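You operate a simulated robot arm through the tools that you are given. There is no shell and no other tool.

You run a simulated two-armed robot. Do the job below in one go: nothing can be reset, and whatever is moved stays where it is left.

TASK
Plug the basin, tip in the soapy water, scrub off the scum, pull the plug.
Fine: all the water of the cream jug; use the yellow scrub brush; jug and brush go back; the plug ends on the drainer, the basin empty. Keep clean things off the floor. Spill a teaspoon at most; pinch, break and dent nothing; leave nothing switched on. Set down upright: cream jug, yellow scrub brush, black sink plug. What is to be rubbed or washed off counts as gone when no trace of it is left.

The check looks at the end state, three seconds after you hand in, the way a careful person would. Anything else that was tipped, shoved, dropped, spilled or broken makes it a failure.

THE ROBOT
Two 7-joint arms with fingered hands on one trunk that stands fixed in place. Base frame: the origin is at the foot of the trunk, x ahead of it, y to its left, z up; the work surface is at about z = 0.88. Units: m, rad, N and s.
The left shoulder is at [0.06, 0.177, 0.875], the right one opposite. Each reaches about 1 m from its shoulder. Payload 4 kg a hand.
The TCP of each hand is the grasp point between the finger pads, 0.037 m short of the fingertips. In the tool frame z runs along the fingers and y along their closing line. The gripper opens to 0.124 m; its body begins 0.043 m behind the TCP. The gripper is a hand of 3 fingers: y runs from the thumb to the fingers, the wrist lies at [-0.015, -0.108, -0.202] in the tool frame, and closing takes about 1.5 s.
Orientation is that of the tool frame in the base frame, as a unit quaternion [x, y, z, w]. With the fingers straight down and the wrist toward the robot, the tool's x, y and z point along [0, 1, 0], [1, 0, 0] and [0, 0, -1] of the base frame.

THE INTERFACE
- The arms move only by the tool jog_arm. It takes "left_increments", "right_increments" or both (then of equal length, played together; a hand with none holds still); each is one flat list of numbers, 6 for each row, row after row: the shift along the tool's x, y, z in m, then the turn, a rotation vector about the tool's x, y, z in rad. In form: [x, y, z, wx, wy, wz, x, y, z, wx, wy, wz, ...]. A call has 1 to 20 rows; each row shifts and turns the commanded pose from where the row before left it, along the tool's axes as they then stand. "left_claw" and "right_claw" are, for a hand that has rows, the opening, from 0 (shut) to 1 (fully open), set as the call begins (left out, the last holds). Rows are played at 5 a second. More than 0.05 m and 0.15 rad between two rows, or a gripper value outside its range, and nothing of the call is played. A pose out of reach is approached as far as the arm can. The call stops where the force on the tool passes 40 N (or 10 N more than at its start, if that is more) or the arm is blocked; 0.2 s more then pass. Each finger travels about 0.072 m/s and halts on what it meets, pressing with about 27 N; the grip force reading is that of the motor and also rises with nothing between the fingers. The clock runs only during rows and for 0.2 s after the last one: add rows that do not move to give the fingers time. The reply holds the time, the measured pose of the TCP, the force on the tool along the base axes, the opening and the grip force, in the units named above and with some noise, with the torque about the TCP (base axes, N m) and any sound that the robot's microphone picked up.
- Cameras (640 x 400 px; columns grow to the right, rows downward): "scene" is now at [0.0566, -0.0212, 1.5358]; the picture's right is [-0.25, -0.97, 0.00], its down [-0.55, 0.14, -0.82] and it looks along [0.79, -0.20, -0.57] (base axes); focal length 320 px, centre (320, 200). "left" rides on the left gripper at [-0.064, -0.076, -0.137] in its tool frame; the picture's right is [-0.84, -0.26, 0.48], its down [0.48, -0.76, 0.43] and it looks along [0.26, 0.60, 0.76] (tool axes); focal length 256 px, centre (320, 200). "right" rides on the right gripper at [0.064, -0.076, -0.137] in its tool frame; the picture's right is [-0.84, 0.26, -0.48], its down [-0.48, -0.76, 0.43] and it looks along [-0.26, 0.60, 0.76] (tool axes); focal length 256 px, centre (320, 200). There is no depth. A picture from a camera that has moved, and an enlarged one, comes with that camera's place and axes in the base frame and with its lens.
- capture(camera): a new picture of that camera. The clock stands still meanwhile.
- raise_lower(by): slides the trunk up (or, below 0, down) by that many m; the arms and the scene camera ride with it, the base frame stays. It gives what a move gives, with no picture.
- set_fingers(index, middle, thumb_bend, thumb_turn, hand): sets how far each is bent, from 0 (flat) to 1 (curled in); at 0.3 the hand is open as for a grip, at 0.7 the pads meet at the TCP. One left out holds its place. A second passes; each finger stops where it meets its share of the squeeze, and holds until it gets a number again. A gripper value or a shape takes the hand back. It gives what a move gives, with no picture; readings hold the bend of each and the force on the fingers (four entries, about 0 where the hand has none), thumb and palm. thumb_turn goes from beside the hand (0) to across from the fingers (1), as for a grip.
- preshape(shape, hand): the hand has 3 fingers and takes this shape, open, in about a second: jaw (thumb against the fingers, like two jaws); tri (thumb and two fingers); tip (a fingertip pinch); poke (one finger out to press); point (the index stretched); flat (the hand flat); cup (the hand cupped); fist (a fist). The gripper value then closes the fingers along that shape, each until it touches; the sizes above hold for jaw. It gives what a move gives, with no picture.
- turn_head(pan, tilt): turns the head with the scene camera to pan (to the left, within 1.501 rad either way) and tilt (down, from -0.506 to 1.204), counted from straight ahead of the robot. It gives what a move gives.
- close_up(camera, box): a new picture of the part [left, top, right, bottom] of that camera's present view, enlarged. The clock stands still meanwhile.
- job_done(): hands the job in; it is judged then, once.

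Nothing tells you positions but the pictures and the camera data. Unless the task says otherwise, let go and move clear before handing in.

The tools are called after "Call:" as name(argument=value, ...) on one line, values as JSON. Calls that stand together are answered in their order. jog_arm: Moves the arms, as the interface text tells. Its arguments: {"type":"object","properties":{"left_increments":{"type":"array","items":{"type":"number"}},"left_claw":{"type":"number"},"right_increments":{"type":"array","items":{"type":"number"}},"right_claw":{"type":"number"}},"required":[]} The other tools are called the same way: raise_lower (by) moves the trunk up or down; preshape (shape, hand) gives the hand a shape; set_fingers (index, middle, thumb_bend, thumb_turn, hand) moves the fingers one by one; turn_head (pan, tilt) turns the head that bears the scene camera; capture (camera) takes a picture; close_up (camera, box) takes an enlarged picture of a part of a camera's view; job_done () hands the job in.

At the start:

```text
clock: 0.0
left_tool_pos: [0.5764, 0.051, 1.2102]
left_orientation: [0.707, 0.707, 0.0, -0.001]
left_wrist_force: [0.4, 0.1, 1.0]
left_moment: [0.0, 0.01, -0.01]
left_finger_gap: 0.1236
left_gripper_force: 0.1
left_shape: jaw
left_bend: [0.3, 0.3, 0.3, 0.98]
left_finger forces: [0.0, 0.0, 0.0, 0.0, 0.0, 0.1]
right_tool_pos: [0.5317, -0.3959, 1.2316]
right_orientation: [0.708, 0.707, 0.0, 0.0]
right_wrist_force: [-0.6, -0.3, 0.5]
right_moment: [0.0, 0.02, 0.01]
right_finger_gap: 0.1235
right_gripper_force: 0.1
right_shape: jaw
right_bend: [0.3, 0.3, 0.3, 0.98]
right_finger forces: [0.1, 0.0, 0.0, 0.0, 0.1, 0.0]
trunk travel left (down, up): [-0.4, 0.19]
head pan, tilt (commanded): [-0.251, 0.609]
```

scene: 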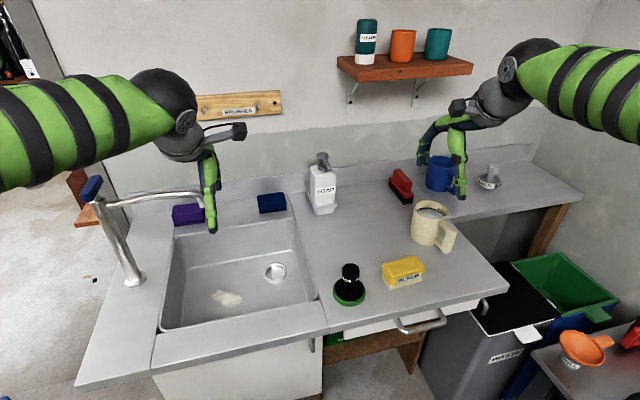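
right: 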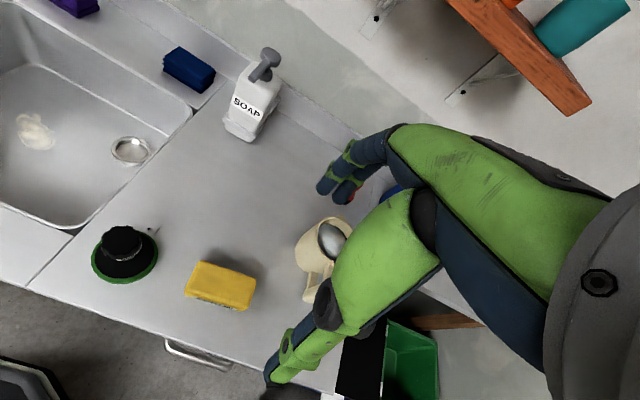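
left: 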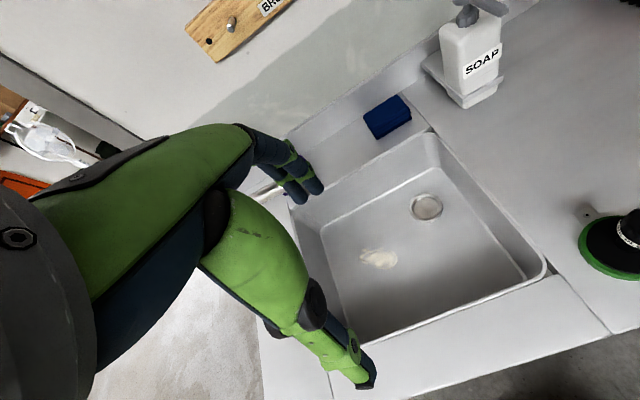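

I see the sink on the left with a patch of scum, a drain with no plug in it, a black and green thing that may be the plug or a brush, a yellow scrub brush or sponge, and the cream jug. I'll take close-ups before moving anything.

Call:
close_up(camera="scene", box=[320, 180, 480, 320])

Call:
close_up(camera="scene", box=[150, 180, 330, 340])

Call:
close_up(camera="scene", box=[370, 130, 530, 260])

Call:
close_up(camera="scene", box=[60, 70, 300, 300])

Call:
close_up(camera="right", box=[60, 180, 380, 380])

```text
2.86 times, centred on (400, 250) of scene
camera zoom: at [0.0566, -0.0212, 1.5358], right [-0.25, -0.97, 0.0], down [-0.55, 0.14, -0.82], along [0.79, -0.2, -0.57], focal length 914 px, centre (91, 57)
```

zoom: 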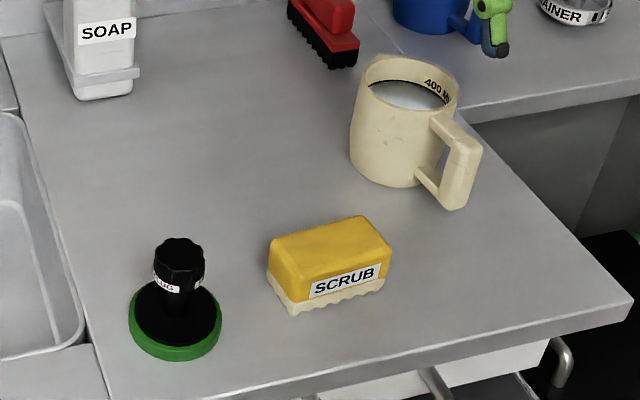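

```text
2.50 times, centred on (240, 260) of scene
camera zoom: at [0.0566, -0.0212, 1.5358], right [-0.25, -0.97, 0.0], down [-0.55, 0.14, -0.82], along [0.79, -0.2, -0.57], focal length 800 px, centre (520, 50)
```

zoom: 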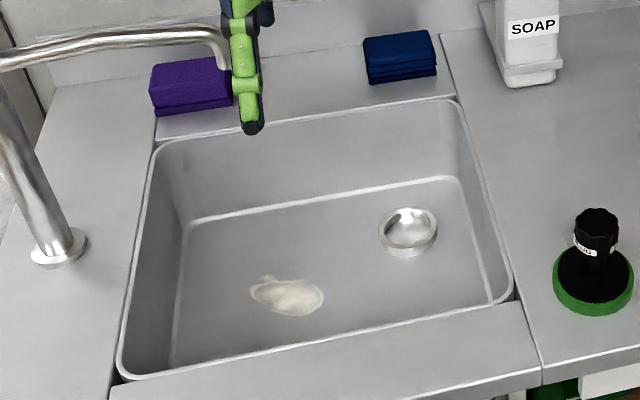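

```text
3.08 times, centred on (450, 195) of scene
camera zoom: at [0.0566, -0.0212, 1.5358], right [-0.25, -0.97, 0.0], down [-0.55, 0.14, -0.82], along [0.79, -0.2, -0.57], focal length 985 px, centre (-80, 215)
```

zoom: 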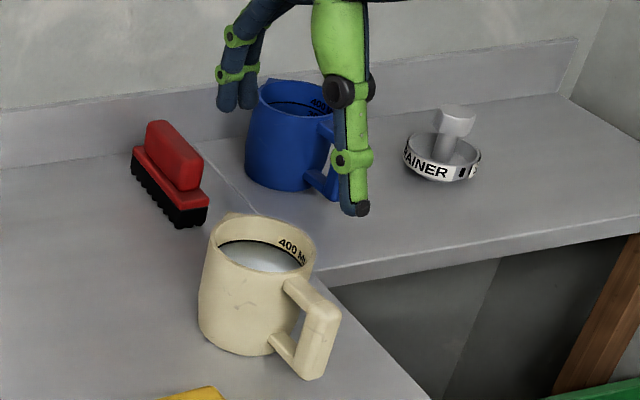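

```text
1.74 times, centred on (180, 185) of scene
camera zoom: at [0.0566, -0.0212, 1.5358], right [-0.25, -0.97, 0.0], down [-0.55, 0.14, -0.82], along [0.79, -0.2, -0.57], focal length 556 px, centre (564, 226)
```

zoom: 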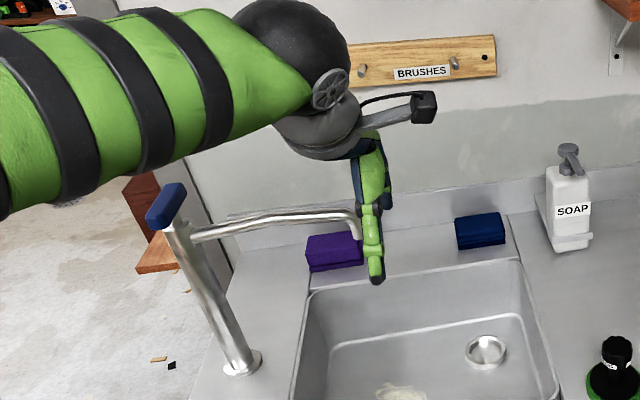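

```text
2.00 times, centred on (220, 280) of right
camera zoom: at [0.4575, -0.3327, 1.3688], right [0.26, -0.84, 0.48], down [-0.76, -0.48, -0.43], along [0.6, -0.26, -0.76], focal length 512 px, centre (520, 40)
```

zoom: 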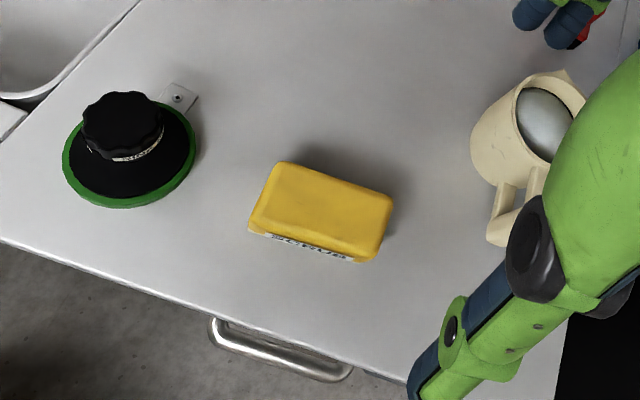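

The plug (labelled), the yellow brush labelled SCRUB and the cream jug (400 ML) are all on the counter to the right of the sink. I still need to find the drainer, so I'll look around and zoom in more.

Call:
close_up(camera="scene", box=[320, 250, 384, 310])

Call:
close_up(camera="right", box=[80, 210, 180, 290])

Call:
close_up(camera="scene", box=[465, 155, 515, 195])

Call:
close_up(camera="left", box=[320, 120, 640, 320])

Call:
turn_head(pan=-0.251, tilt=1.0)

```text
6.67 times, centred on (352, 280) of scene
camera zoom: at [0.0566, -0.0212, 1.5358], right [-0.25, -0.97, 0.0], down [-0.55, 0.14, -0.82], along [0.79, -0.2, -0.57], focal length 2133 px, centre (107, -333)
```

zoom: 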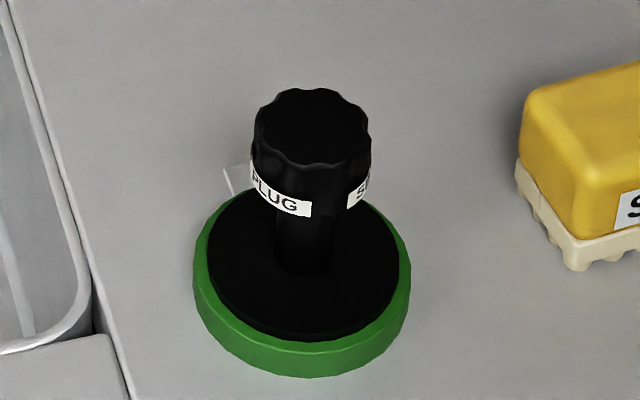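

```text
5.00 times, centred on (130, 250) of right
camera zoom: at [0.4575, -0.3327, 1.3688], right [0.26, -0.84, 0.48], down [-0.76, -0.48, -0.43], along [0.6, -0.26, -0.76], focal length 1280 px, centre (1270, -50)
```

zoom: 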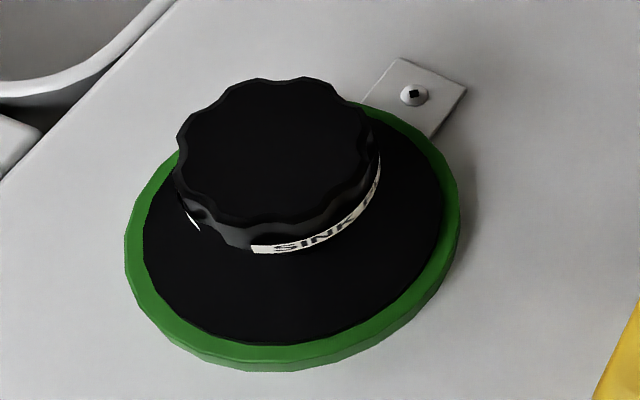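

```text
10.00 times, centred on (490, 175) of scene
camera zoom: at [0.0566, -0.0212, 1.5358], right [-0.25, -0.97, 0.0], down [-0.55, 0.14, -0.82], along [0.79, -0.2, -0.57], focal length 3200 px, centre (-1380, 450)
```

zoom: 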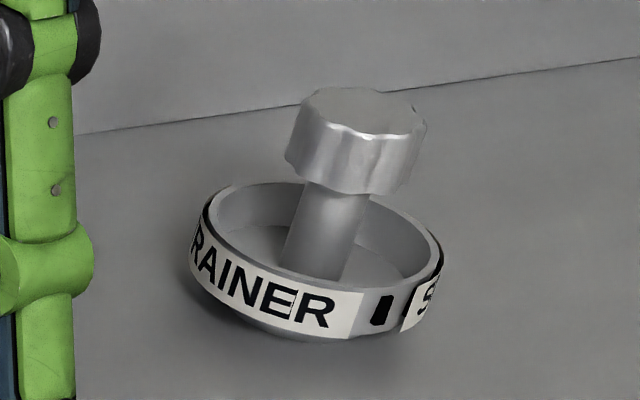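

```text
2.00 times, centred on (480, 220) of left
camera zoom: at [0.4998, -0.013, 1.3478], right [-0.26, -0.84, -0.48], down [-0.76, 0.48, -0.43], along [0.6, 0.26, -0.76], focal length 512 px, centre (0, 160)
```

zoom: 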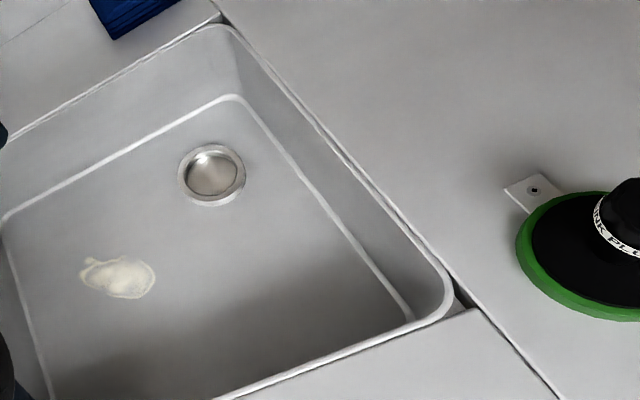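

```text
clock: 0.9
left_tool_pos: [0.5755, 0.0496, 1.2101]
left_orientation: [0.707, 0.707, 0.0, 0.0]
left_wrist_force: [0.2, -0.2, -0.3]
left_moment: [-0.01, -0.01, 0.03]
left_finger_gap: 0.1236
left_gripper_force: 0.1
left_shape: jaw
left_bend: [0.3, 0.3, 0.3, 0.98]
left_finger forces: [0.0, 0.0, 0.0, 0.0, 0.0, 0.1]
right_tool_pos: [0.5332, -0.396, 1.2307]
right_orientation: [0.707, 0.707, 0.0, 0.0]
right_wrist_force: [0.6, -0.2, -0.4]
right_moment: [-0.05, -0.02, 0.01]
right_finger_gap: 0.1236
right_gripper_force: 0.0
right_shape: jaw
right_bend: [0.3, 0.3, 0.3, 0.98]
right_finger forces: [0.1, 0.0, 0.0, 0.0, 0.1, 0.0]
trunk travel left (down, up): [-0.4, 0.19]
head pan, tilt (commanded): [-0.251, 1.0]
```

The plug seems to sit in or on a green ring with a bolted tab. I'll look straight down, then to both sides, to find the drainer.

Call:
capture(camera="scene")

Call:
turn_head(pan=-0.9, tilt=0.6)

Call:
capture(camera="scene")

Call:
turn_head(pan=0.5, tilt=0.7)

Call:
capture(camera="scene")

Call:
turn_head(pan=-0.1, tilt=0.9)

Call:
capture(camera="scene")

```text
taken
camera scene: at [0.0388, -0.0166, 1.5045], right [-0.25, -0.97, 0.0], down [-0.81, 0.21, -0.54], along [0.52, -0.13, -0.84], focal length 320 px, centre (320, 200)
```

scene: 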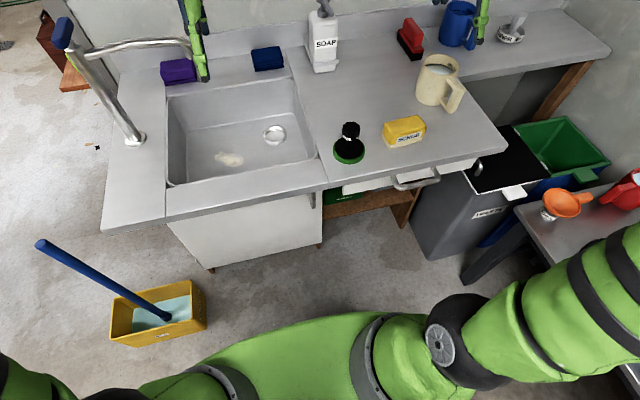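

```text
clock: 1.9
left_tool_pos: [0.5762, 0.0495, 1.211]
left_orientation: [0.707, 0.708, 0.0, 0.0]
left_wrist_force: [1.2, 0.3, 0.1]
left_moment: [0.02, 0.0, -0.02]
left_finger_gap: 0.1237
left_gripper_force: 0.0
left_shape: jaw
left_bend: [0.3, 0.3, 0.3, 0.98]
left_finger forces: [0.0, 0.1, 0.0, 0.0, 0.0, 0.0]
right_tool_pos: [0.5321, -0.396, 1.2309]
right_orientation: [0.706, 0.708, 0.0, 0.0]
right_wrist_force: [-0.4, 0.2, -0.1]
right_moment: [-0.01, 0.0, 0.01]
right_finger_gap: 0.1232
right_gripper_force: 0.1
right_shape: jaw
right_bend: [0.3, 0.3, 0.3, 0.98]
right_finger forces: [0.0, 0.0, 0.1, 0.1, 0.0, 0.0]
trunk travel left (down, up): [-0.4, 0.19]
head pan, tilt (commanded): [-0.901, 0.6]
```

```text
taken
camera scene: at [0.0262, -0.0685, 1.5364], right [-0.78, -0.62, 0.0], down [-0.35, 0.44, -0.82], along [0.51, -0.65, -0.57], focal length 320 px, centre (320, 200)
```

scene: 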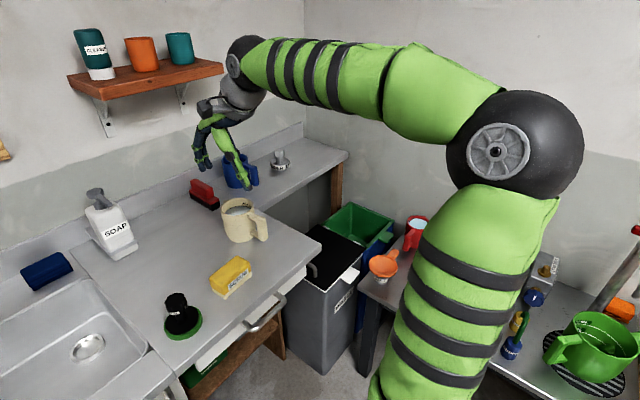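

```text
clock: 3.4
left_tool_pos: [0.5749, 0.0504, 1.2105]
left_orientation: [0.707, 0.707, 0.0, 0.0]
left_wrist_force: [-0.3, -0.6, -0.1]
left_moment: [-0.02, 0.01, 0.0]
left_finger_gap: 0.1235
left_gripper_force: 0.2
left_shape: jaw
left_bend: [0.3, 0.3, 0.3, 0.98]
left_finger forces: [0.0, 0.1, 0.0, 0.0, 0.1, 0.0]
right_tool_pos: [0.5342, -0.3948, 1.2311]
right_orientation: [0.707, 0.707, -0.001, 0.0]
right_wrist_force: [-0.6, 0.6, 0.7]
right_moment: [-0.01, -0.01, -0.03]
right_finger_gap: 0.1235
right_gripper_force: 0.1
right_shape: jaw
right_bend: [0.3, 0.3, 0.3, 0.98]
right_finger forces: [0.0, 0.0, 0.0, 0.0, 0.0, 0.1]
trunk travel left (down, up): [-0.4, 0.19]
head pan, tilt (commanded): [0.499, 0.7]
```

```text
taken
camera scene: at [0.0459, 0.0414, 1.5279], right [0.48, -0.88, 0.0], down [-0.57, -0.31, -0.76], along [0.67, 0.37, -0.64], focal length 320 px, centre (320, 200)
```

scene: 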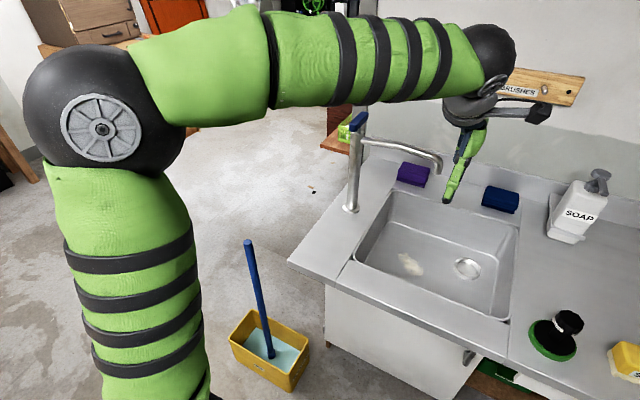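

```text
clock: 4.4
left_tool_pos: [0.5768, 0.0504, 1.2103]
left_orientation: [0.707, 0.707, 0.0, 0.0]
left_wrist_force: [0.0, -0.5, 0.4]
left_moment: [0.0, 0.0, 0.02]
left_finger_gap: 0.1237
left_gripper_force: 0.2
left_shape: jaw
left_bend: [0.3, 0.3, 0.3, 0.98]
left_finger forces: [0.0, 0.1, 0.0, 0.0, 0.1, 0.0]
right_tool_pos: [0.533, -0.3953, 1.2317]
right_orientation: [0.707, 0.707, 0.0, 0.0]
right_wrist_force: [0.7, -0.4, 0.5]
right_moment: [-0.03, 0.02, 0.0]
right_finger_gap: 0.1236
right_gripper_force: 0.0
right_shape: jaw
right_bend: [0.3, 0.3, 0.3, 0.98]
right_finger forces: [0.1, 0.0, 0.0, 0.1, 0.1, 0.0]
trunk travel left (down, up): [-0.4, 0.19]
head pan, tilt (commanded): [-0.099, 0.901]
```

```text
taken
camera scene: at [0.0464, -0.0067, 1.5117], right [-0.1, -1.0, 0.0], down [-0.78, 0.08, -0.62], along [0.62, -0.06, -0.78], focal length 320 px, centre (320, 200)
```

scene: 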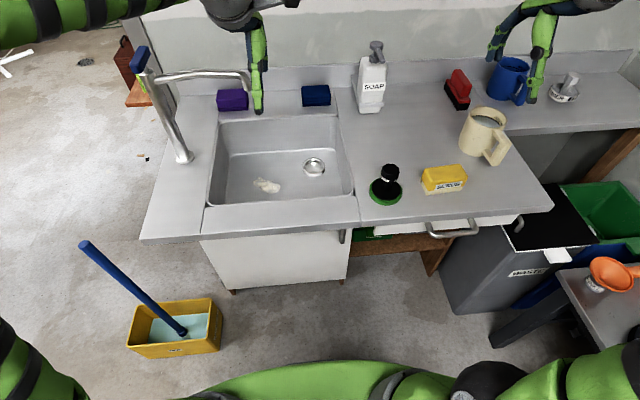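

The drainer looks like the steel slab to the right of the sink, where the plug, brush and jug already stand. From the pictures I put the plug near (0.55, -0.22), the brush near (0.557, -0.37), the jug near (0.68, -0.52), the drain near (0.79, -0.055, 0.75) and the scum near (0.726, 0.095). I'll move the left arm out of the way and bring the right hand over the plug.

Call:
jog_arm(left_increments=[0.03, -0.02, -0.01, 0, 0, 0, 0.03, -0.02, -0.01, 0, 0, 0, 0.03, -0.02, -0.01, 0, 0, 0, 0.03, -0.02, -0.01, 0, 0, 0, 0.03, -0.02, -0.01, 0, 0, 0, 0.03, -0.02, -0.01, 0, 0, 0], right_increments=[0.029, 0.003, 0.015, 0, 0, 0, 0.029, 0.003, 0.015, 0, 0, 0, 0.029, 0.003, 0.015, 0, 0, 0, 0.029, 0.003, 0.015, 0, 0, 0, 0.029, 0.003, 0.015, 0, 0, 0, 0.028, 0.003, 0.015, 0, 0, 0])

Call:
capture(camera="right")

Call:
capture(camera="scene")

```text
clock: 5.8
left_tool_pos: [0.4541, 0.2302, 1.2699]
left_orientation: [0.707, 0.707, 0.001, 0.0]
left_wrist_force: [-1.0, -0.4, -0.1]
left_moment: [0.01, -0.01, -0.03]
left_finger_gap: 0.1239
left_gripper_force: 0.0
left_shape: jaw
left_bend: [0.3, 0.3, 0.3, 0.98]
left_finger forces: [0.0, 0.0, 0.0, 0.0, 0.0, 0.1]
right_tool_pos: [0.5496, -0.2239, 1.1414]
right_orientation: [0.707, 0.707, 0.0, 0.0]
right_wrist_force: [0.4, 0.1, 0.6]
right_moment: [0.01, -0.06, 0.01]
right_finger_gap: 0.1236
right_gripper_force: 0.1
right_shape: jaw
right_bend: [0.3, 0.3, 0.3, 0.98]
right_finger forces: [0.0, 0.0, 0.1, 0.1, 0.1, 0.1]
trunk travel left (down, up): [-0.4, 0.19]
head pan, tilt (commanded): [-0.099, 0.901]
```

```text
taken
camera right: at [0.4749, -0.1599, 1.2787], right [0.26, -0.84, 0.48], down [-0.76, -0.48, -0.43], along [0.6, -0.26, -0.76], focal length 256 px, centre (320, 200)
```

right: 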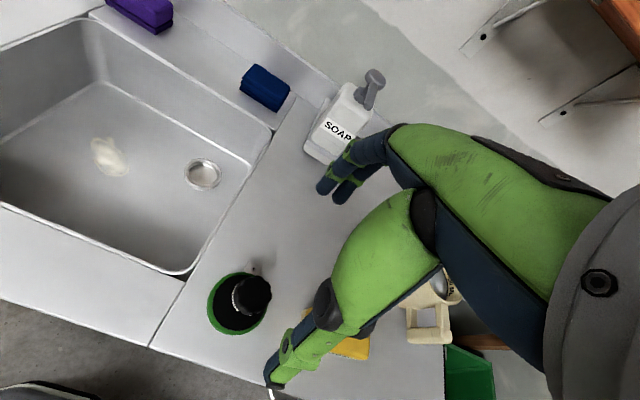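

```text
taken
camera scene: at [0.046, -0.0061, 1.5117], right [-0.1, -0.99, 0.0], down [-0.78, 0.08, -0.62], along [0.62, -0.06, -0.78], focal length 320 px, centre (320, 200)
```

scene: 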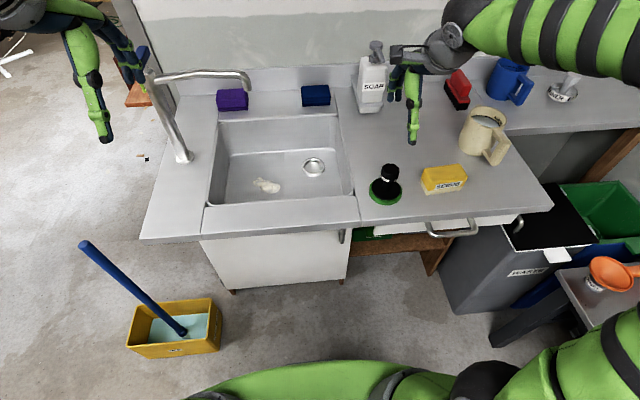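

My estimates agree: the knob is at about (0.551, -0.224) and the TCP is right above it. I'll zoom in on the plug, jug and drain before going down.

Call:
close_up(camera="right", box=[190, 250, 290, 350])

Call:
close_up(camera="right", box=[60, 110, 260, 230])

Call:
close_up(camera="scene", box=[340, 90, 540, 220])

Call:
close_up(camera="scene", box=[450, 90, 530, 180])

Call:
close_up(camera="scene", box=[200, 100, 370, 210])

```text
4.00 times, centred on (240, 300) of right
camera zoom: at [0.4749, -0.1599, 1.2787], right [0.26, -0.84, 0.48], down [-0.76, -0.48, -0.43], along [0.6, -0.26, -0.76], focal length 1024 px, centre (640, -200)
```

zoom: 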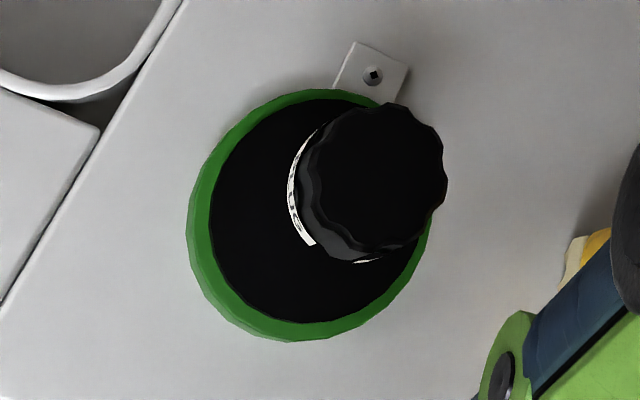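

```text
3.20 times, centred on (160, 170) of right
camera zoom: at [0.4749, -0.1599, 1.2787], right [0.26, -0.84, 0.48], down [-0.76, -0.48, -0.43], along [0.6, -0.26, -0.76], focal length 819 px, centre (832, 296)
```

zoom: 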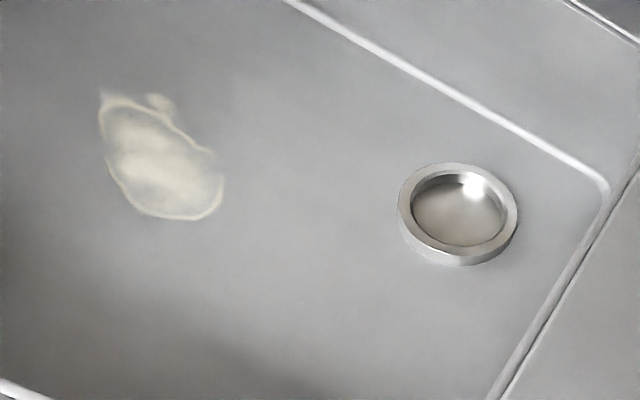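

```text
3.08 times, centred on (440, 155) of scene
camera zoom: at [0.046, -0.0061, 1.5117], right [-0.1, -0.99, 0.0], down [-0.78, 0.08, -0.62], along [0.62, -0.06, -0.78], focal length 985 px, centre (-49, 338)
```

zoom: 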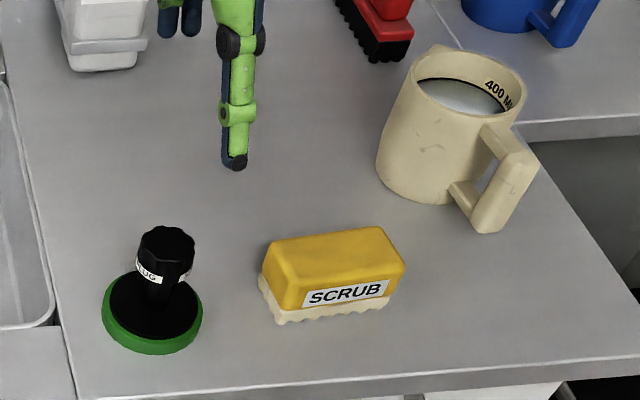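

```text
4.44 times, centred on (490, 135) of scene
camera zoom: at [0.046, -0.0061, 1.5117], right [-0.1, -0.99, 0.0], down [-0.78, 0.08, -0.62], along [0.62, -0.06, -0.78], focal length 1422 px, centre (-436, 489)
```

zoom: 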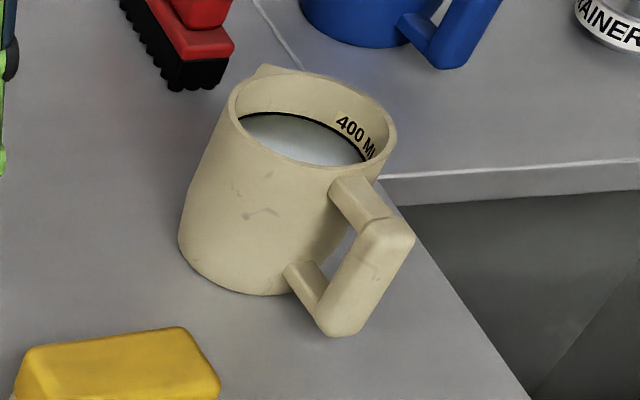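

```text
3.64 times, centred on (285, 155) of scene
camera zoom: at [0.046, -0.0061, 1.5117], right [-0.1, -0.99, 0.0], down [-0.78, 0.08, -0.62], along [0.62, -0.06, -0.78], focal length 1164 px, centre (447, 364)
```

zoom: 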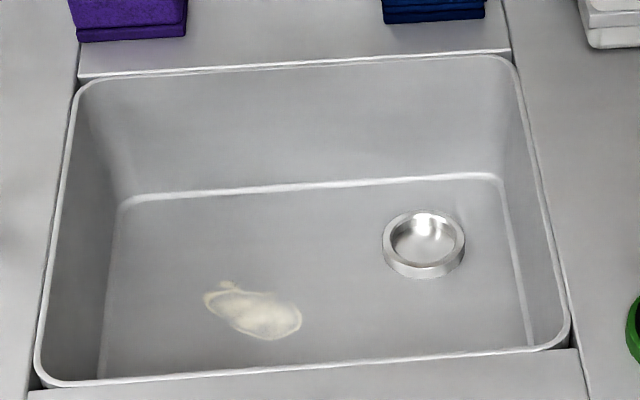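

The drain is a raised ring about 75 mm across, and the plug has a 43 mm knob on a roughly 72 mm black disc. I'll lower the right hand around the knob with the fingers open.

Call:
jog_arm(right_increments=[0, 0, 0.036, 0, 0, 0, 0, 0, 0.036, 0, 0, 0, 0, 0, 0.036, 0, 0, 0, 0, 0, 0.036, 0, 0, 0, 0, 0, 0.036, 0, 0, 0, 0, 0, 0, 0, 0, 0], right_claw=0.8)

Call:
capture(camera="right")

Call:
close_up(camera="scene", box=[340, 90, 500, 230])

```text
clock: 7.2
left_tool_pos: [0.4539, 0.2309, 1.2699]
left_orientation: [0.707, 0.707, 0.0, 0.0]
left_wrist_force: [0.4, -0.1, 0.2]
left_moment: [0.0, 0.0, 0.01]
left_finger_gap: 0.1237
left_gripper_force: 0.0
left_shape: jaw
left_bend: [0.3, 0.3, 0.3, 0.98]
left_finger forces: [0.0, 0.0, 0.0, 0.0, 0.0, 0.0]
right_tool_pos: [0.5503, -0.2227, 0.9585]
right_orientation: [0.707, 0.708, 0.0, 0.0]
right_wrist_force: [0.9, 0.3, -0.4]
right_moment: [0.01, -0.03, -0.02]
right_finger_gap: 0.0996
right_gripper_force: 0.1
right_shape: jaw
right_bend: [0.32, 0.35, 0.0, 0.98]
right_finger forces: [0.1, 0.0, 0.0, 0.0, 0.0, 0.0]
trunk travel left (down, up): [-0.4, 0.19]
head pan, tilt (commanded): [-0.099, 0.901]
```

```text
taken
camera right: at [0.4762, -0.1589, 1.0966], right [0.26, -0.84, 0.48], down [-0.76, -0.48, -0.43], along [0.6, -0.25, -0.76], focal length 256 px, centre (320, 200)
```

right: 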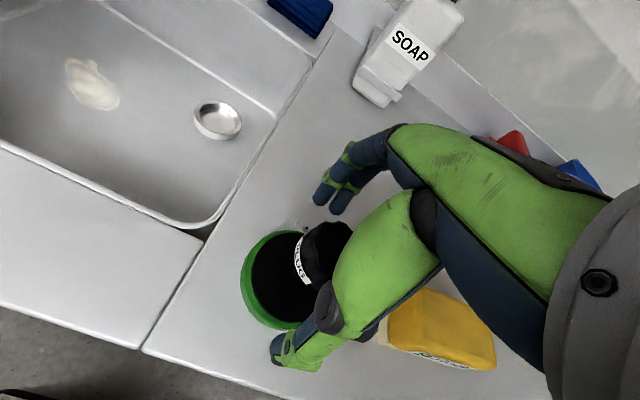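

```text
2.86 times, centred on (420, 160) of scene
camera zoom: at [0.0462, -0.0067, 1.5117], right [-0.1, -1.0, 0.0], down [-0.78, 0.08, -0.62], along [0.62, -0.06, -0.78], focal length 914 px, centre (34, 314)
```

zoom: 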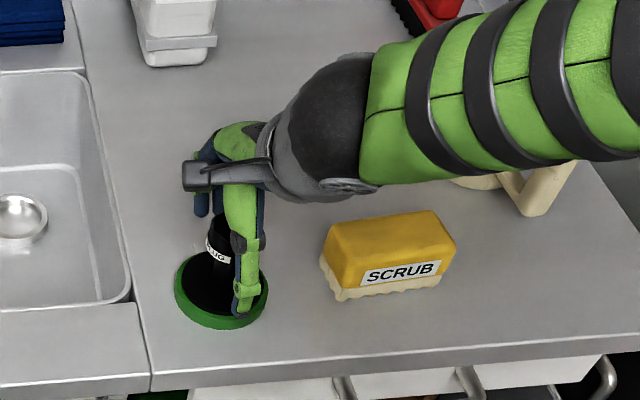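

The fingers straddle the knob as they should. I'll lower another 8 mm and close.

Call:
jog_arm(right_increments=[0, 0, 0.008, 0, 0, 0])

Call:
jog_arm(right_increments=[0, 0, 0, 0, 0, 0, 0, 0, 0, 0, 0, 0, 0, 0, 0, 0, 0, 0, 0, 0, 0, 0, 0, 0, 0, 0, 0, 0, 0, 0, 0, 0, 0, 0, 0, 0, 0, 0, 0, 0, 0, 0], right_claw=0.0)

Call:
capture(camera="right")

Call:
close_up(camera="scene", box=[340, 90, 500, 230])

```text
clock: 7.6
left_tool_pos: [0.4555, 0.2296, 1.2698]
left_orientation: [0.708, 0.706, 0.0, 0.0]
left_wrist_force: [-0.2, 0.3, -0.1]
left_moment: [0.01, 0.02, -0.02]
left_finger_gap: 0.1236
left_gripper_force: 0.1
left_shape: jaw
left_bend: [0.3, 0.3, 0.3, 0.98]
left_finger forces: [0.0, 0.0, 0.1, 0.0, 0.1, 0.0]
right_tool_pos: [0.5514, -0.2217, 0.9524]
right_orientation: [0.707, 0.707, 0.001, 0.0]
right_wrist_force: [-0.4, 0.3, -0.1]
right_moment: [0.02, 0.01, -0.01]
right_finger_gap: 0.0995
right_gripper_force: 0.1
right_shape: jaw
right_bend: [0.32, 0.35, 0.0, 0.98]
right_finger forces: [0.1, 0.0, 0.0, 0.1, 0.0, 0.0]
trunk travel left (down, up): [-0.4, 0.19]
head pan, tilt (commanded): [-0.099, 0.901]
```

```text
clock: 9.2
left_tool_pos: [0.4554, 0.2301, 1.271]
left_orientation: [0.707, 0.707, 0.0, 0.0]
left_wrist_force: [-0.2, 0.4, -0.8]
left_moment: [0.0, -0.02, 0.01]
left_finger_gap: 0.1238
left_gripper_force: 0.0
left_shape: jaw
left_bend: [0.3, 0.3, 0.3, 0.98]
left_finger forces: [0.1, 0.1, 0.0, 0.0, 0.0, 0.1]
right_tool_pos: [0.5516, -0.2199, 0.9532]
right_orientation: [0.707, 0.707, 0.001, 0.001]
right_wrist_force: [4.6, 2.6, 12.9]
right_moment: [0.04, -0.61, 0.06]
right_finger_gap: 0.0522
right_gripper_force: 27.6
right_shape: jaw
right_bend: [0.66, 0.63, 0.53, 0.99]
right_finger forces: [13.0, 10.3, 0.1, 0.0, 20.8, 0.0]
trunk travel left (down, up): [-0.4, 0.19]
head pan, tilt (commanded): [-0.099, 0.901]
```

```text
taken
camera right: at [0.4761, -0.1582, 1.0902], right [0.26, -0.84, 0.48], down [-0.76, -0.48, -0.44], along [0.6, -0.25, -0.76], focal length 256 px, centre (320, 200)
```

right: 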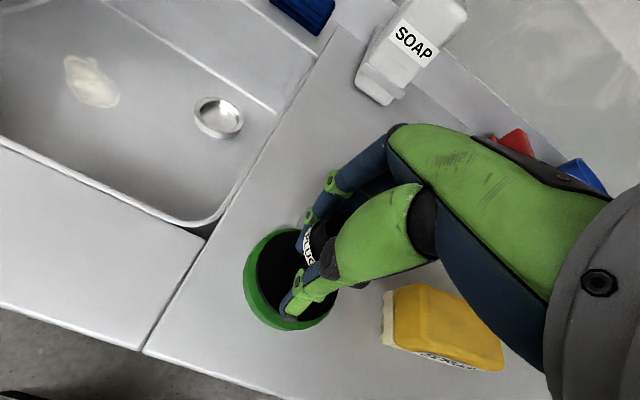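

```text
2.86 times, centred on (420, 160) of scene
camera zoom: at [0.0459, -0.0061, 1.5118], right [-0.1, -1.0, 0.0], down [-0.78, 0.08, -0.62], along [0.62, -0.06, -0.78], focal length 914 px, centre (34, 314)
```

zoom: 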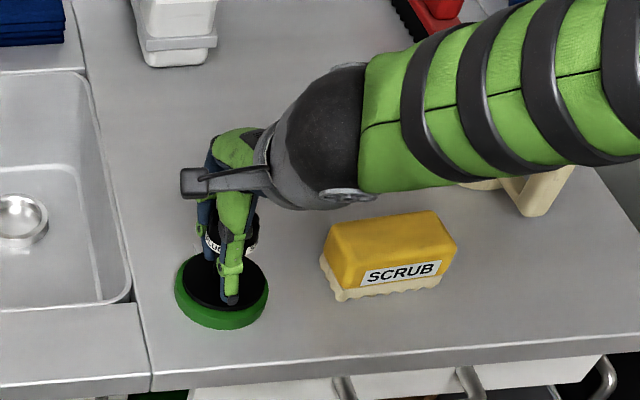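

The knob is gripped at 27 N, with about 13 N pushing up on the hand, probably because the fingertips touch the plug's disc. I'll lift gently and see whether the plug comes up cleanly.

Call:
jog_arm(right_increments=[0, 0, -0.005, 0, 0, 0, 0, 0, -0.005, 0, 0, 0, 0, 0, -0.01, 0, 0, 0, 0, 0, -0.01, 0, 0, 0])

Call:
capture(camera="right")

Call:
close_up(camera="scene", box=[340, 90, 500, 230])

```text
clock: 10.2
left_tool_pos: [0.4551, 0.2298, 1.2712]
left_orientation: [0.707, 0.707, 0.001, 0.0]
left_wrist_force: [0.0, 0.3, 0.8]
left_moment: [0.02, 0.01, 0.02]
left_finger_gap: 0.1239
left_gripper_force: 0.0
left_shape: jaw
left_bend: [0.3, 0.3, 0.3, 0.98]
left_finger forces: [0.1, 0.0, 0.1, 0.1, 0.0, 0.0]
right_tool_pos: [0.5503, -0.2228, 0.9826]
right_orientation: [0.707, 0.707, 0.0, 0.0]
right_wrist_force: [-0.9, -0.2, -0.4]
right_moment: [-0.04, 0.0, -0.05]
right_finger_gap: 0.0513
right_gripper_force: 26.8
right_shape: jaw
right_bend: [0.71, 0.64, 0.54, 1.0]
right_finger forces: [10.9, 7.4, 0.0, 0.1, 15.7, 0.1]
trunk travel left (down, up): [-0.4, 0.19]
head pan, tilt (commanded): [-0.099, 0.901]
```

```text
taken
camera right: at [0.4751, -0.1589, 1.1202], right [0.26, -0.84, 0.48], down [-0.76, -0.48, -0.43], along [0.6, -0.25, -0.76], focal length 256 px, centre (320, 200)
```

right: 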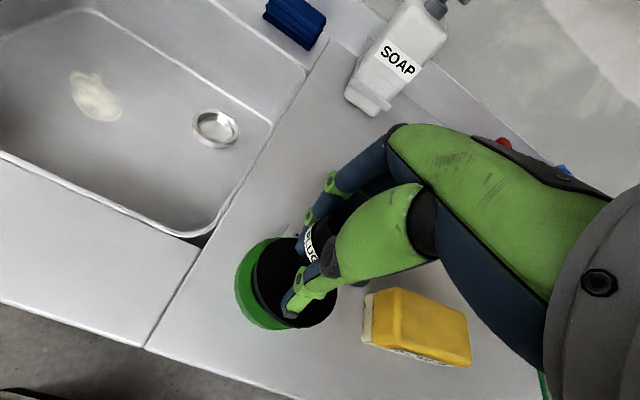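

```text
2.86 times, centred on (420, 160) of scene
camera zoom: at [0.0462, -0.0067, 1.5117], right [-0.1, -1.0, 0.0], down [-0.78, 0.08, -0.62], along [0.62, -0.06, -0.78], focal length 914 px, centre (34, 314)
```

zoom: 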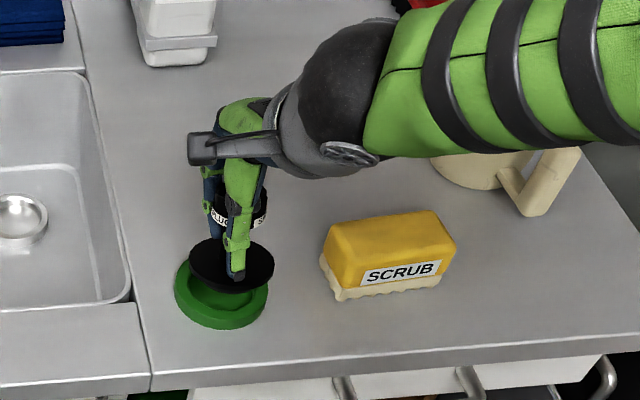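

The plug came out of a green dish that stays fixed on the drainer, so I can put it back there at the end. I'll lift it higher and look at the dish and the plug.

Call:
jog_arm(right_increments=[0, 0, -0.03, 0, 0, 0, 0, 0, -0.035, 0, 0, 0, 0, 0, -0.035, 0, 0, 0, 0, 0, -0.035, 0, 0, 0, 0, 0, -0.035, 0, 0, 0, 0, 0, 0, 0, 0, 0])

Call:
close_up(camera="scene", box=[320, 40, 500, 230])

Call:
capture(camera="right")

Call:
capture(camera="left")

```text
clock: 11.6
left_tool_pos: [0.455, 0.2309, 1.2706]
left_orientation: [0.707, 0.707, 0.0, 0.0]
left_wrist_force: [-0.4, 0.6, 0.0]
left_moment: [0.0, 0.01, 0.06]
left_finger_gap: 0.1238
left_gripper_force: 0.0
left_shape: jaw
left_bend: [0.3, 0.3, 0.3, 0.98]
left_finger forces: [0.0, 0.1, 0.0, 0.0, 0.0, 0.1]
right_tool_pos: [0.5521, -0.2227, 1.1544]
right_orientation: [0.707, 0.707, 0.001, 0.0]
right_wrist_force: [-0.5, -0.2, 0.1]
right_moment: [-0.02, -0.01, 0.01]
right_finger_gap: 0.0514
right_gripper_force: 26.3
right_shape: jaw
right_bend: [0.71, 0.64, 0.54, 1.0]
right_finger forces: [11.0, 7.3, 0.0, 0.0, 15.3, 0.0]
trunk travel left (down, up): [-0.4, 0.19]
head pan, tilt (commanded): [-0.099, 0.901]
```

```text
2.11 times, centred on (410, 135) of scene
camera zoom: at [0.0464, -0.0067, 1.5117], right [-0.1, -1.0, 0.0], down [-0.78, 0.08, -0.62], along [0.62, -0.06, -0.78], focal length 674 px, centre (130, 337)
```

zoom: 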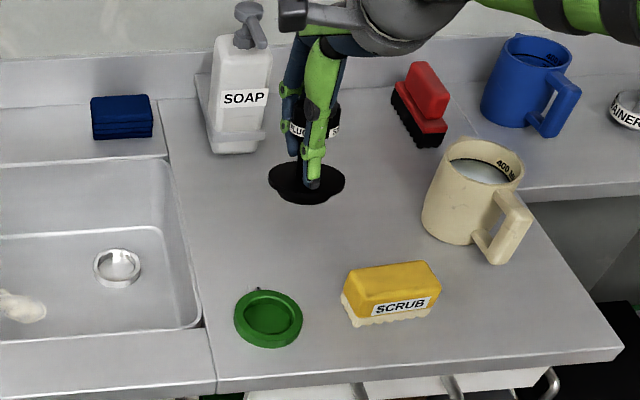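

```text
taken
camera right: at [0.4754, -0.1588, 1.292], right [0.26, -0.84, 0.48], down [-0.76, -0.48, -0.43], along [0.6, -0.26, -0.76], focal length 256 px, centre (320, 200)
```

right: 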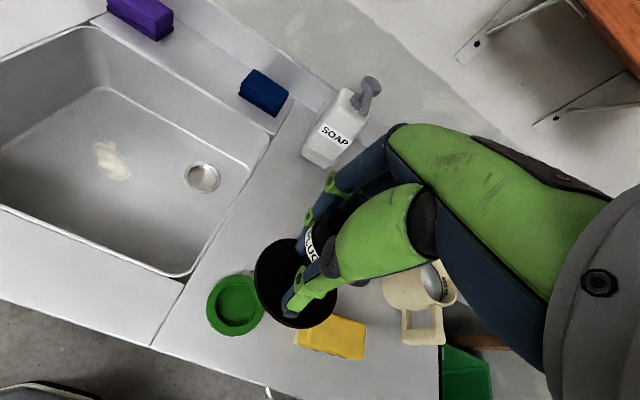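

```text
taken
camera left: at [0.3783, 0.1672, 1.4078], right [-0.26, -0.84, -0.48], down [-0.76, 0.48, -0.43], along [0.6, 0.26, -0.76], focal length 256 px, centre (320, 200)
```

left: 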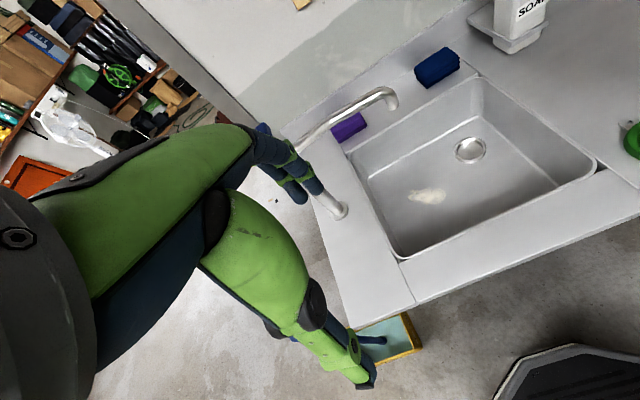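

The green dish is bolted to the drainer, so the plug belongs back there. I'll zoom in to see how the plug hangs in the grip and compare the drain's position.

Call:
close_up(camera="right", box=[240, 180, 370, 350])

Call:
close_up(camera="right", box=[170, 140, 250, 210])

Call:
close_up(camera="scene", box=[380, 60, 440, 110])

Call:
close_up(camera="left", box=[340, 60, 520, 220])

```text
2.35 times, centred on (305, 265) of right
camera zoom: at [0.4754, -0.1588, 1.292], right [0.26, -0.84, 0.48], down [-0.76, -0.48, -0.43], along [0.6, -0.26, -0.76], focal length 602 px, centre (355, 47)
```

zoom: 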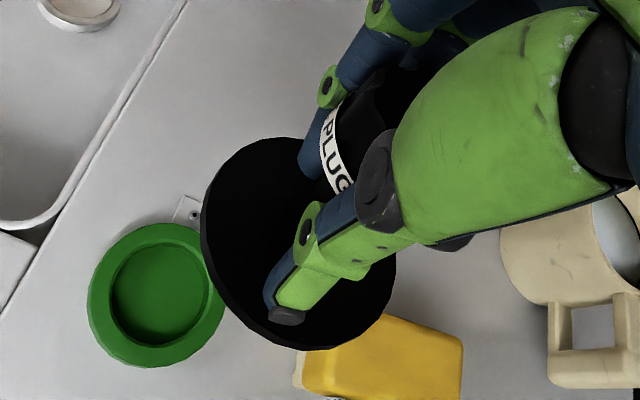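

```text
5.71 times, centred on (210, 175) of right
camera zoom: at [0.4754, -0.1588, 1.292], right [0.26, -0.84, 0.48], down [-0.76, -0.48, -0.43], along [0.6, -0.26, -0.76], focal length 1463 px, centre (949, 343)
```

zoom: 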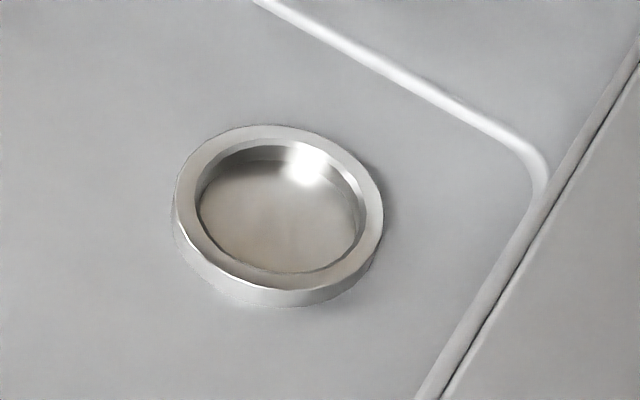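

```text
8.00 times, centred on (410, 85) of scene
camera zoom: at [0.0464, -0.0067, 1.5117], right [-0.1, -1.0, 0.0], down [-0.78, 0.08, -0.62], along [0.62, -0.06, -0.78], focal length 2560 px, centre (-400, 1120)
```

zoom: 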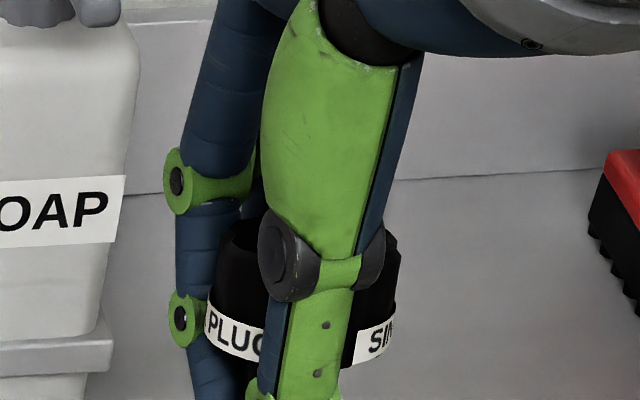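

```text
2.50 times, centred on (430, 140) of left
camera zoom: at [0.3783, 0.1672, 1.4078], right [-0.26, -0.84, -0.48], down [-0.76, 0.48, -0.43], along [0.6, 0.26, -0.76], focal length 640 px, centre (45, 350)
```

zoom: 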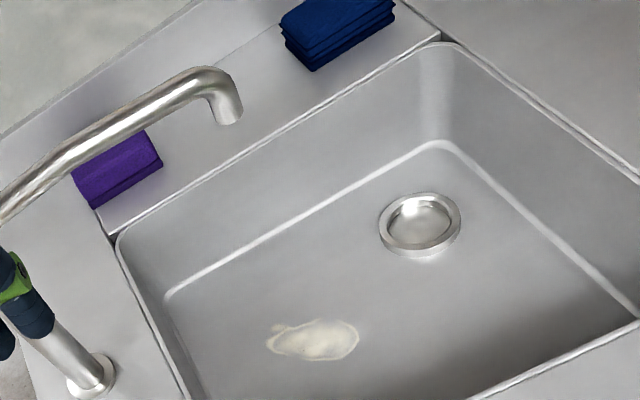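

My three views agree that the drain ring is centred near (0.797, -0.061) with its top at about z = 0.745, and that the plug sits about (-8, -6) mm off the TCP. I'll carry the plug over the drain and check again on the way down.

Call:
jog_arm(right_increments=[0.024, 0.036, 0, 0, 0, 0, 0.024, 0.036, 0, 0, 0, 0, 0.024, 0.036, 0, 0, 0, 0, 0.024, 0.036, 0, 0, 0, 0, 0.024, 0.036, 0, 0, 0, 0, 0.024, 0.036, 0, 0, 0, 0, 0.024, 0.0375, 0, 0, 0, 0, 0, 0, 0.03, 0, 0, 0, 0, 0, 0.035, 0, 0, 0, 0, 0, 0.035, 0, 0, 0, 0, 0, 0.035, 0, 0, 0, 0, 0, 0.035, 0, 0, 0, 0, 0, 0, 0, 0, 0])

Call:
capture(camera="right")

Call:
capture(camera="scene")

Call:
capture(camera="left")

```text
clock: 14.4
left_tool_pos: [0.4556, 0.2306, 1.2706]
left_orientation: [0.707, 0.707, 0.0, 0.0]
left_wrist_force: [-0.8, -0.3, -0.7]
left_moment: [0.01, -0.02, -0.04]
left_finger_gap: 0.1239
left_gripper_force: 0.0
left_shape: jaw
left_bend: [0.3, 0.3, 0.3, 0.98]
left_finger forces: [0.0, 0.0, 0.1, 0.1, 0.1, 0.0]
right_tool_pos: [0.8045, -0.0548, 0.9817]
right_orientation: [0.707, 0.707, 0.0, -0.001]
right_wrist_force: [-0.4, -0.3, -0.3]
right_moment: [0.02, -0.03, 0.03]
right_finger_gap: 0.051
right_gripper_force: 27.0
right_shape: jaw
right_bend: [0.71, 0.65, 0.54, 1.0]
right_finger forces: [11.4, 7.4, 0.0, 0.0, 14.4, 0.0]
trunk travel left (down, up): [-0.4, 0.19]
head pan, tilt (commanded): [-0.099, 0.901]
```

```text
taken
camera right: at [0.7292, 0.0092, 1.1198], right [0.26, -0.84, 0.48], down [-0.76, -0.48, -0.43], along [0.6, -0.26, -0.76], focal length 256 px, centre (320, 200)
```

right: 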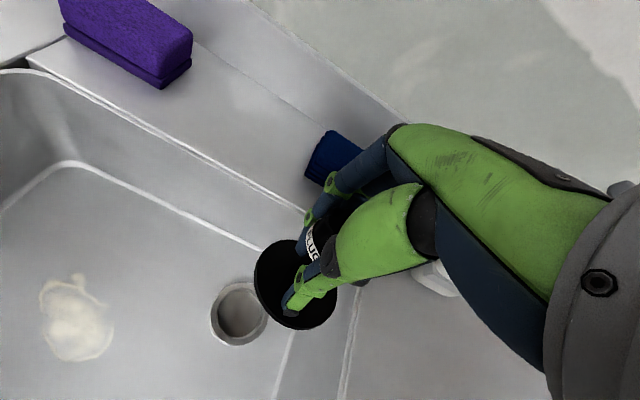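

```text
taken
camera scene: at [0.0464, -0.0067, 1.5117], right [-0.1, -0.99, 0.0], down [-0.78, 0.08, -0.62], along [0.62, -0.06, -0.78], focal length 320 px, centre (320, 200)
```

scene: 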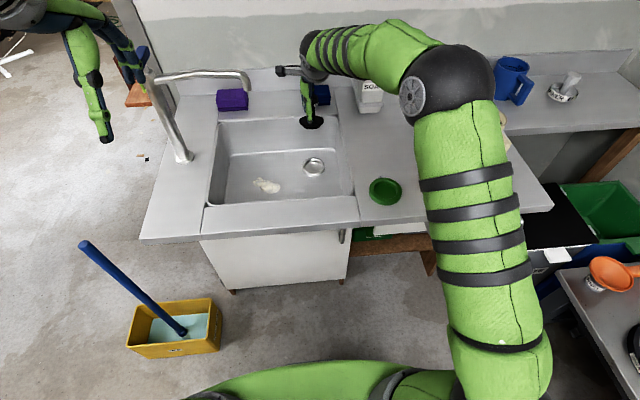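

```text
taken
camera left: at [0.3783, 0.1672, 1.4078], right [-0.26, -0.84, -0.48], down [-0.76, 0.48, -0.43], along [0.6, 0.26, -0.76], focal length 256 px, centre (320, 200)
```

left: 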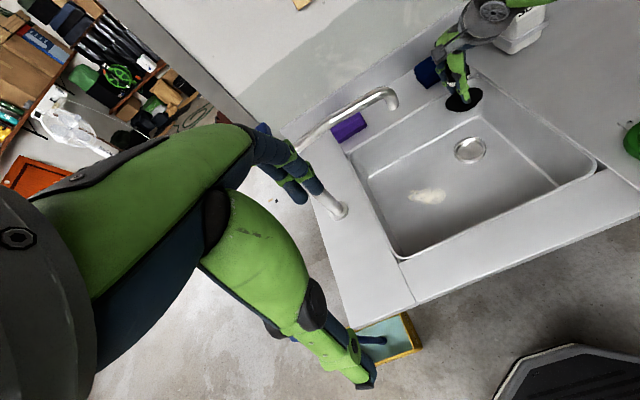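

The plug is above the drain. I'll zoom in to compare the disc centre with the ring centre.

Call:
close_up(camera="right", box=[190, 220, 350, 360])

Call:
close_up(camera="left", box=[400, 60, 520, 180])

Call:
close_up(camera="scene", box=[260, 90, 360, 200])

```text
2.86 times, centred on (270, 290) of right
camera zoom: at [0.7292, 0.0092, 1.1198], right [0.26, -0.84, 0.48], down [-0.76, -0.48, -0.43], along [0.6, -0.26, -0.76], focal length 731 px, centre (463, -57)
```

zoom: 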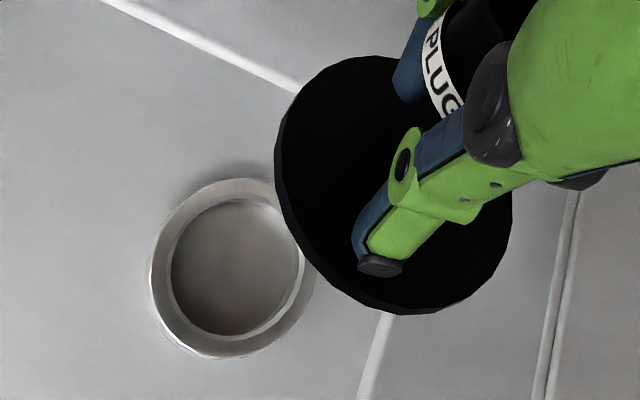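

```text
3.33 times, centred on (460, 120) of left
camera zoom: at [0.3783, 0.1672, 1.4078], right [-0.26, -0.84, -0.48], down [-0.76, 0.48, -0.43], along [0.6, 0.26, -0.76], focal length 853 px, centre (-147, 467)
```

zoom: 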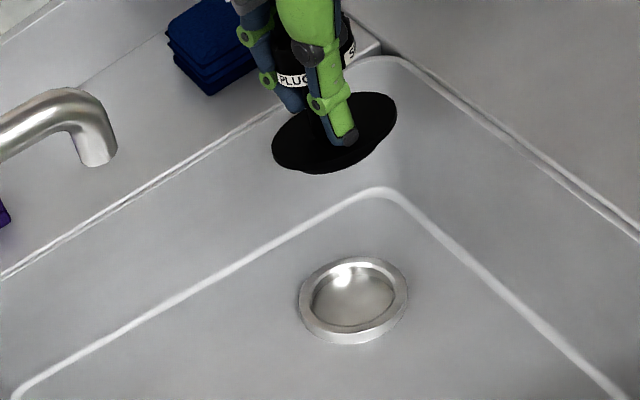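

```text
3.64 times, centred on (310, 145) of scene
camera zoom: at [0.0464, -0.0067, 1.5117], right [-0.1, -0.99, 0.0], down [-0.78, 0.08, -0.62], along [0.62, -0.06, -0.78], focal length 1164 px, centre (356, 400)
```

zoom: 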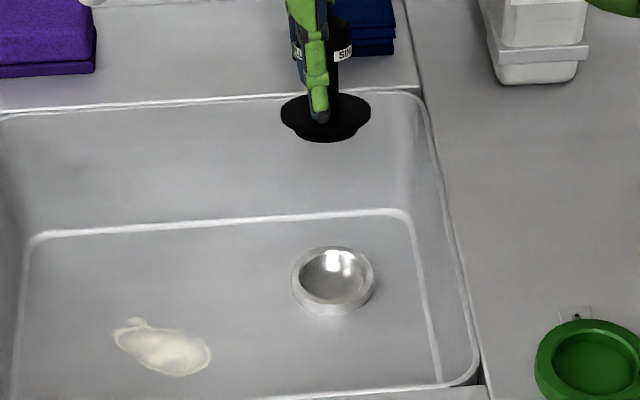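

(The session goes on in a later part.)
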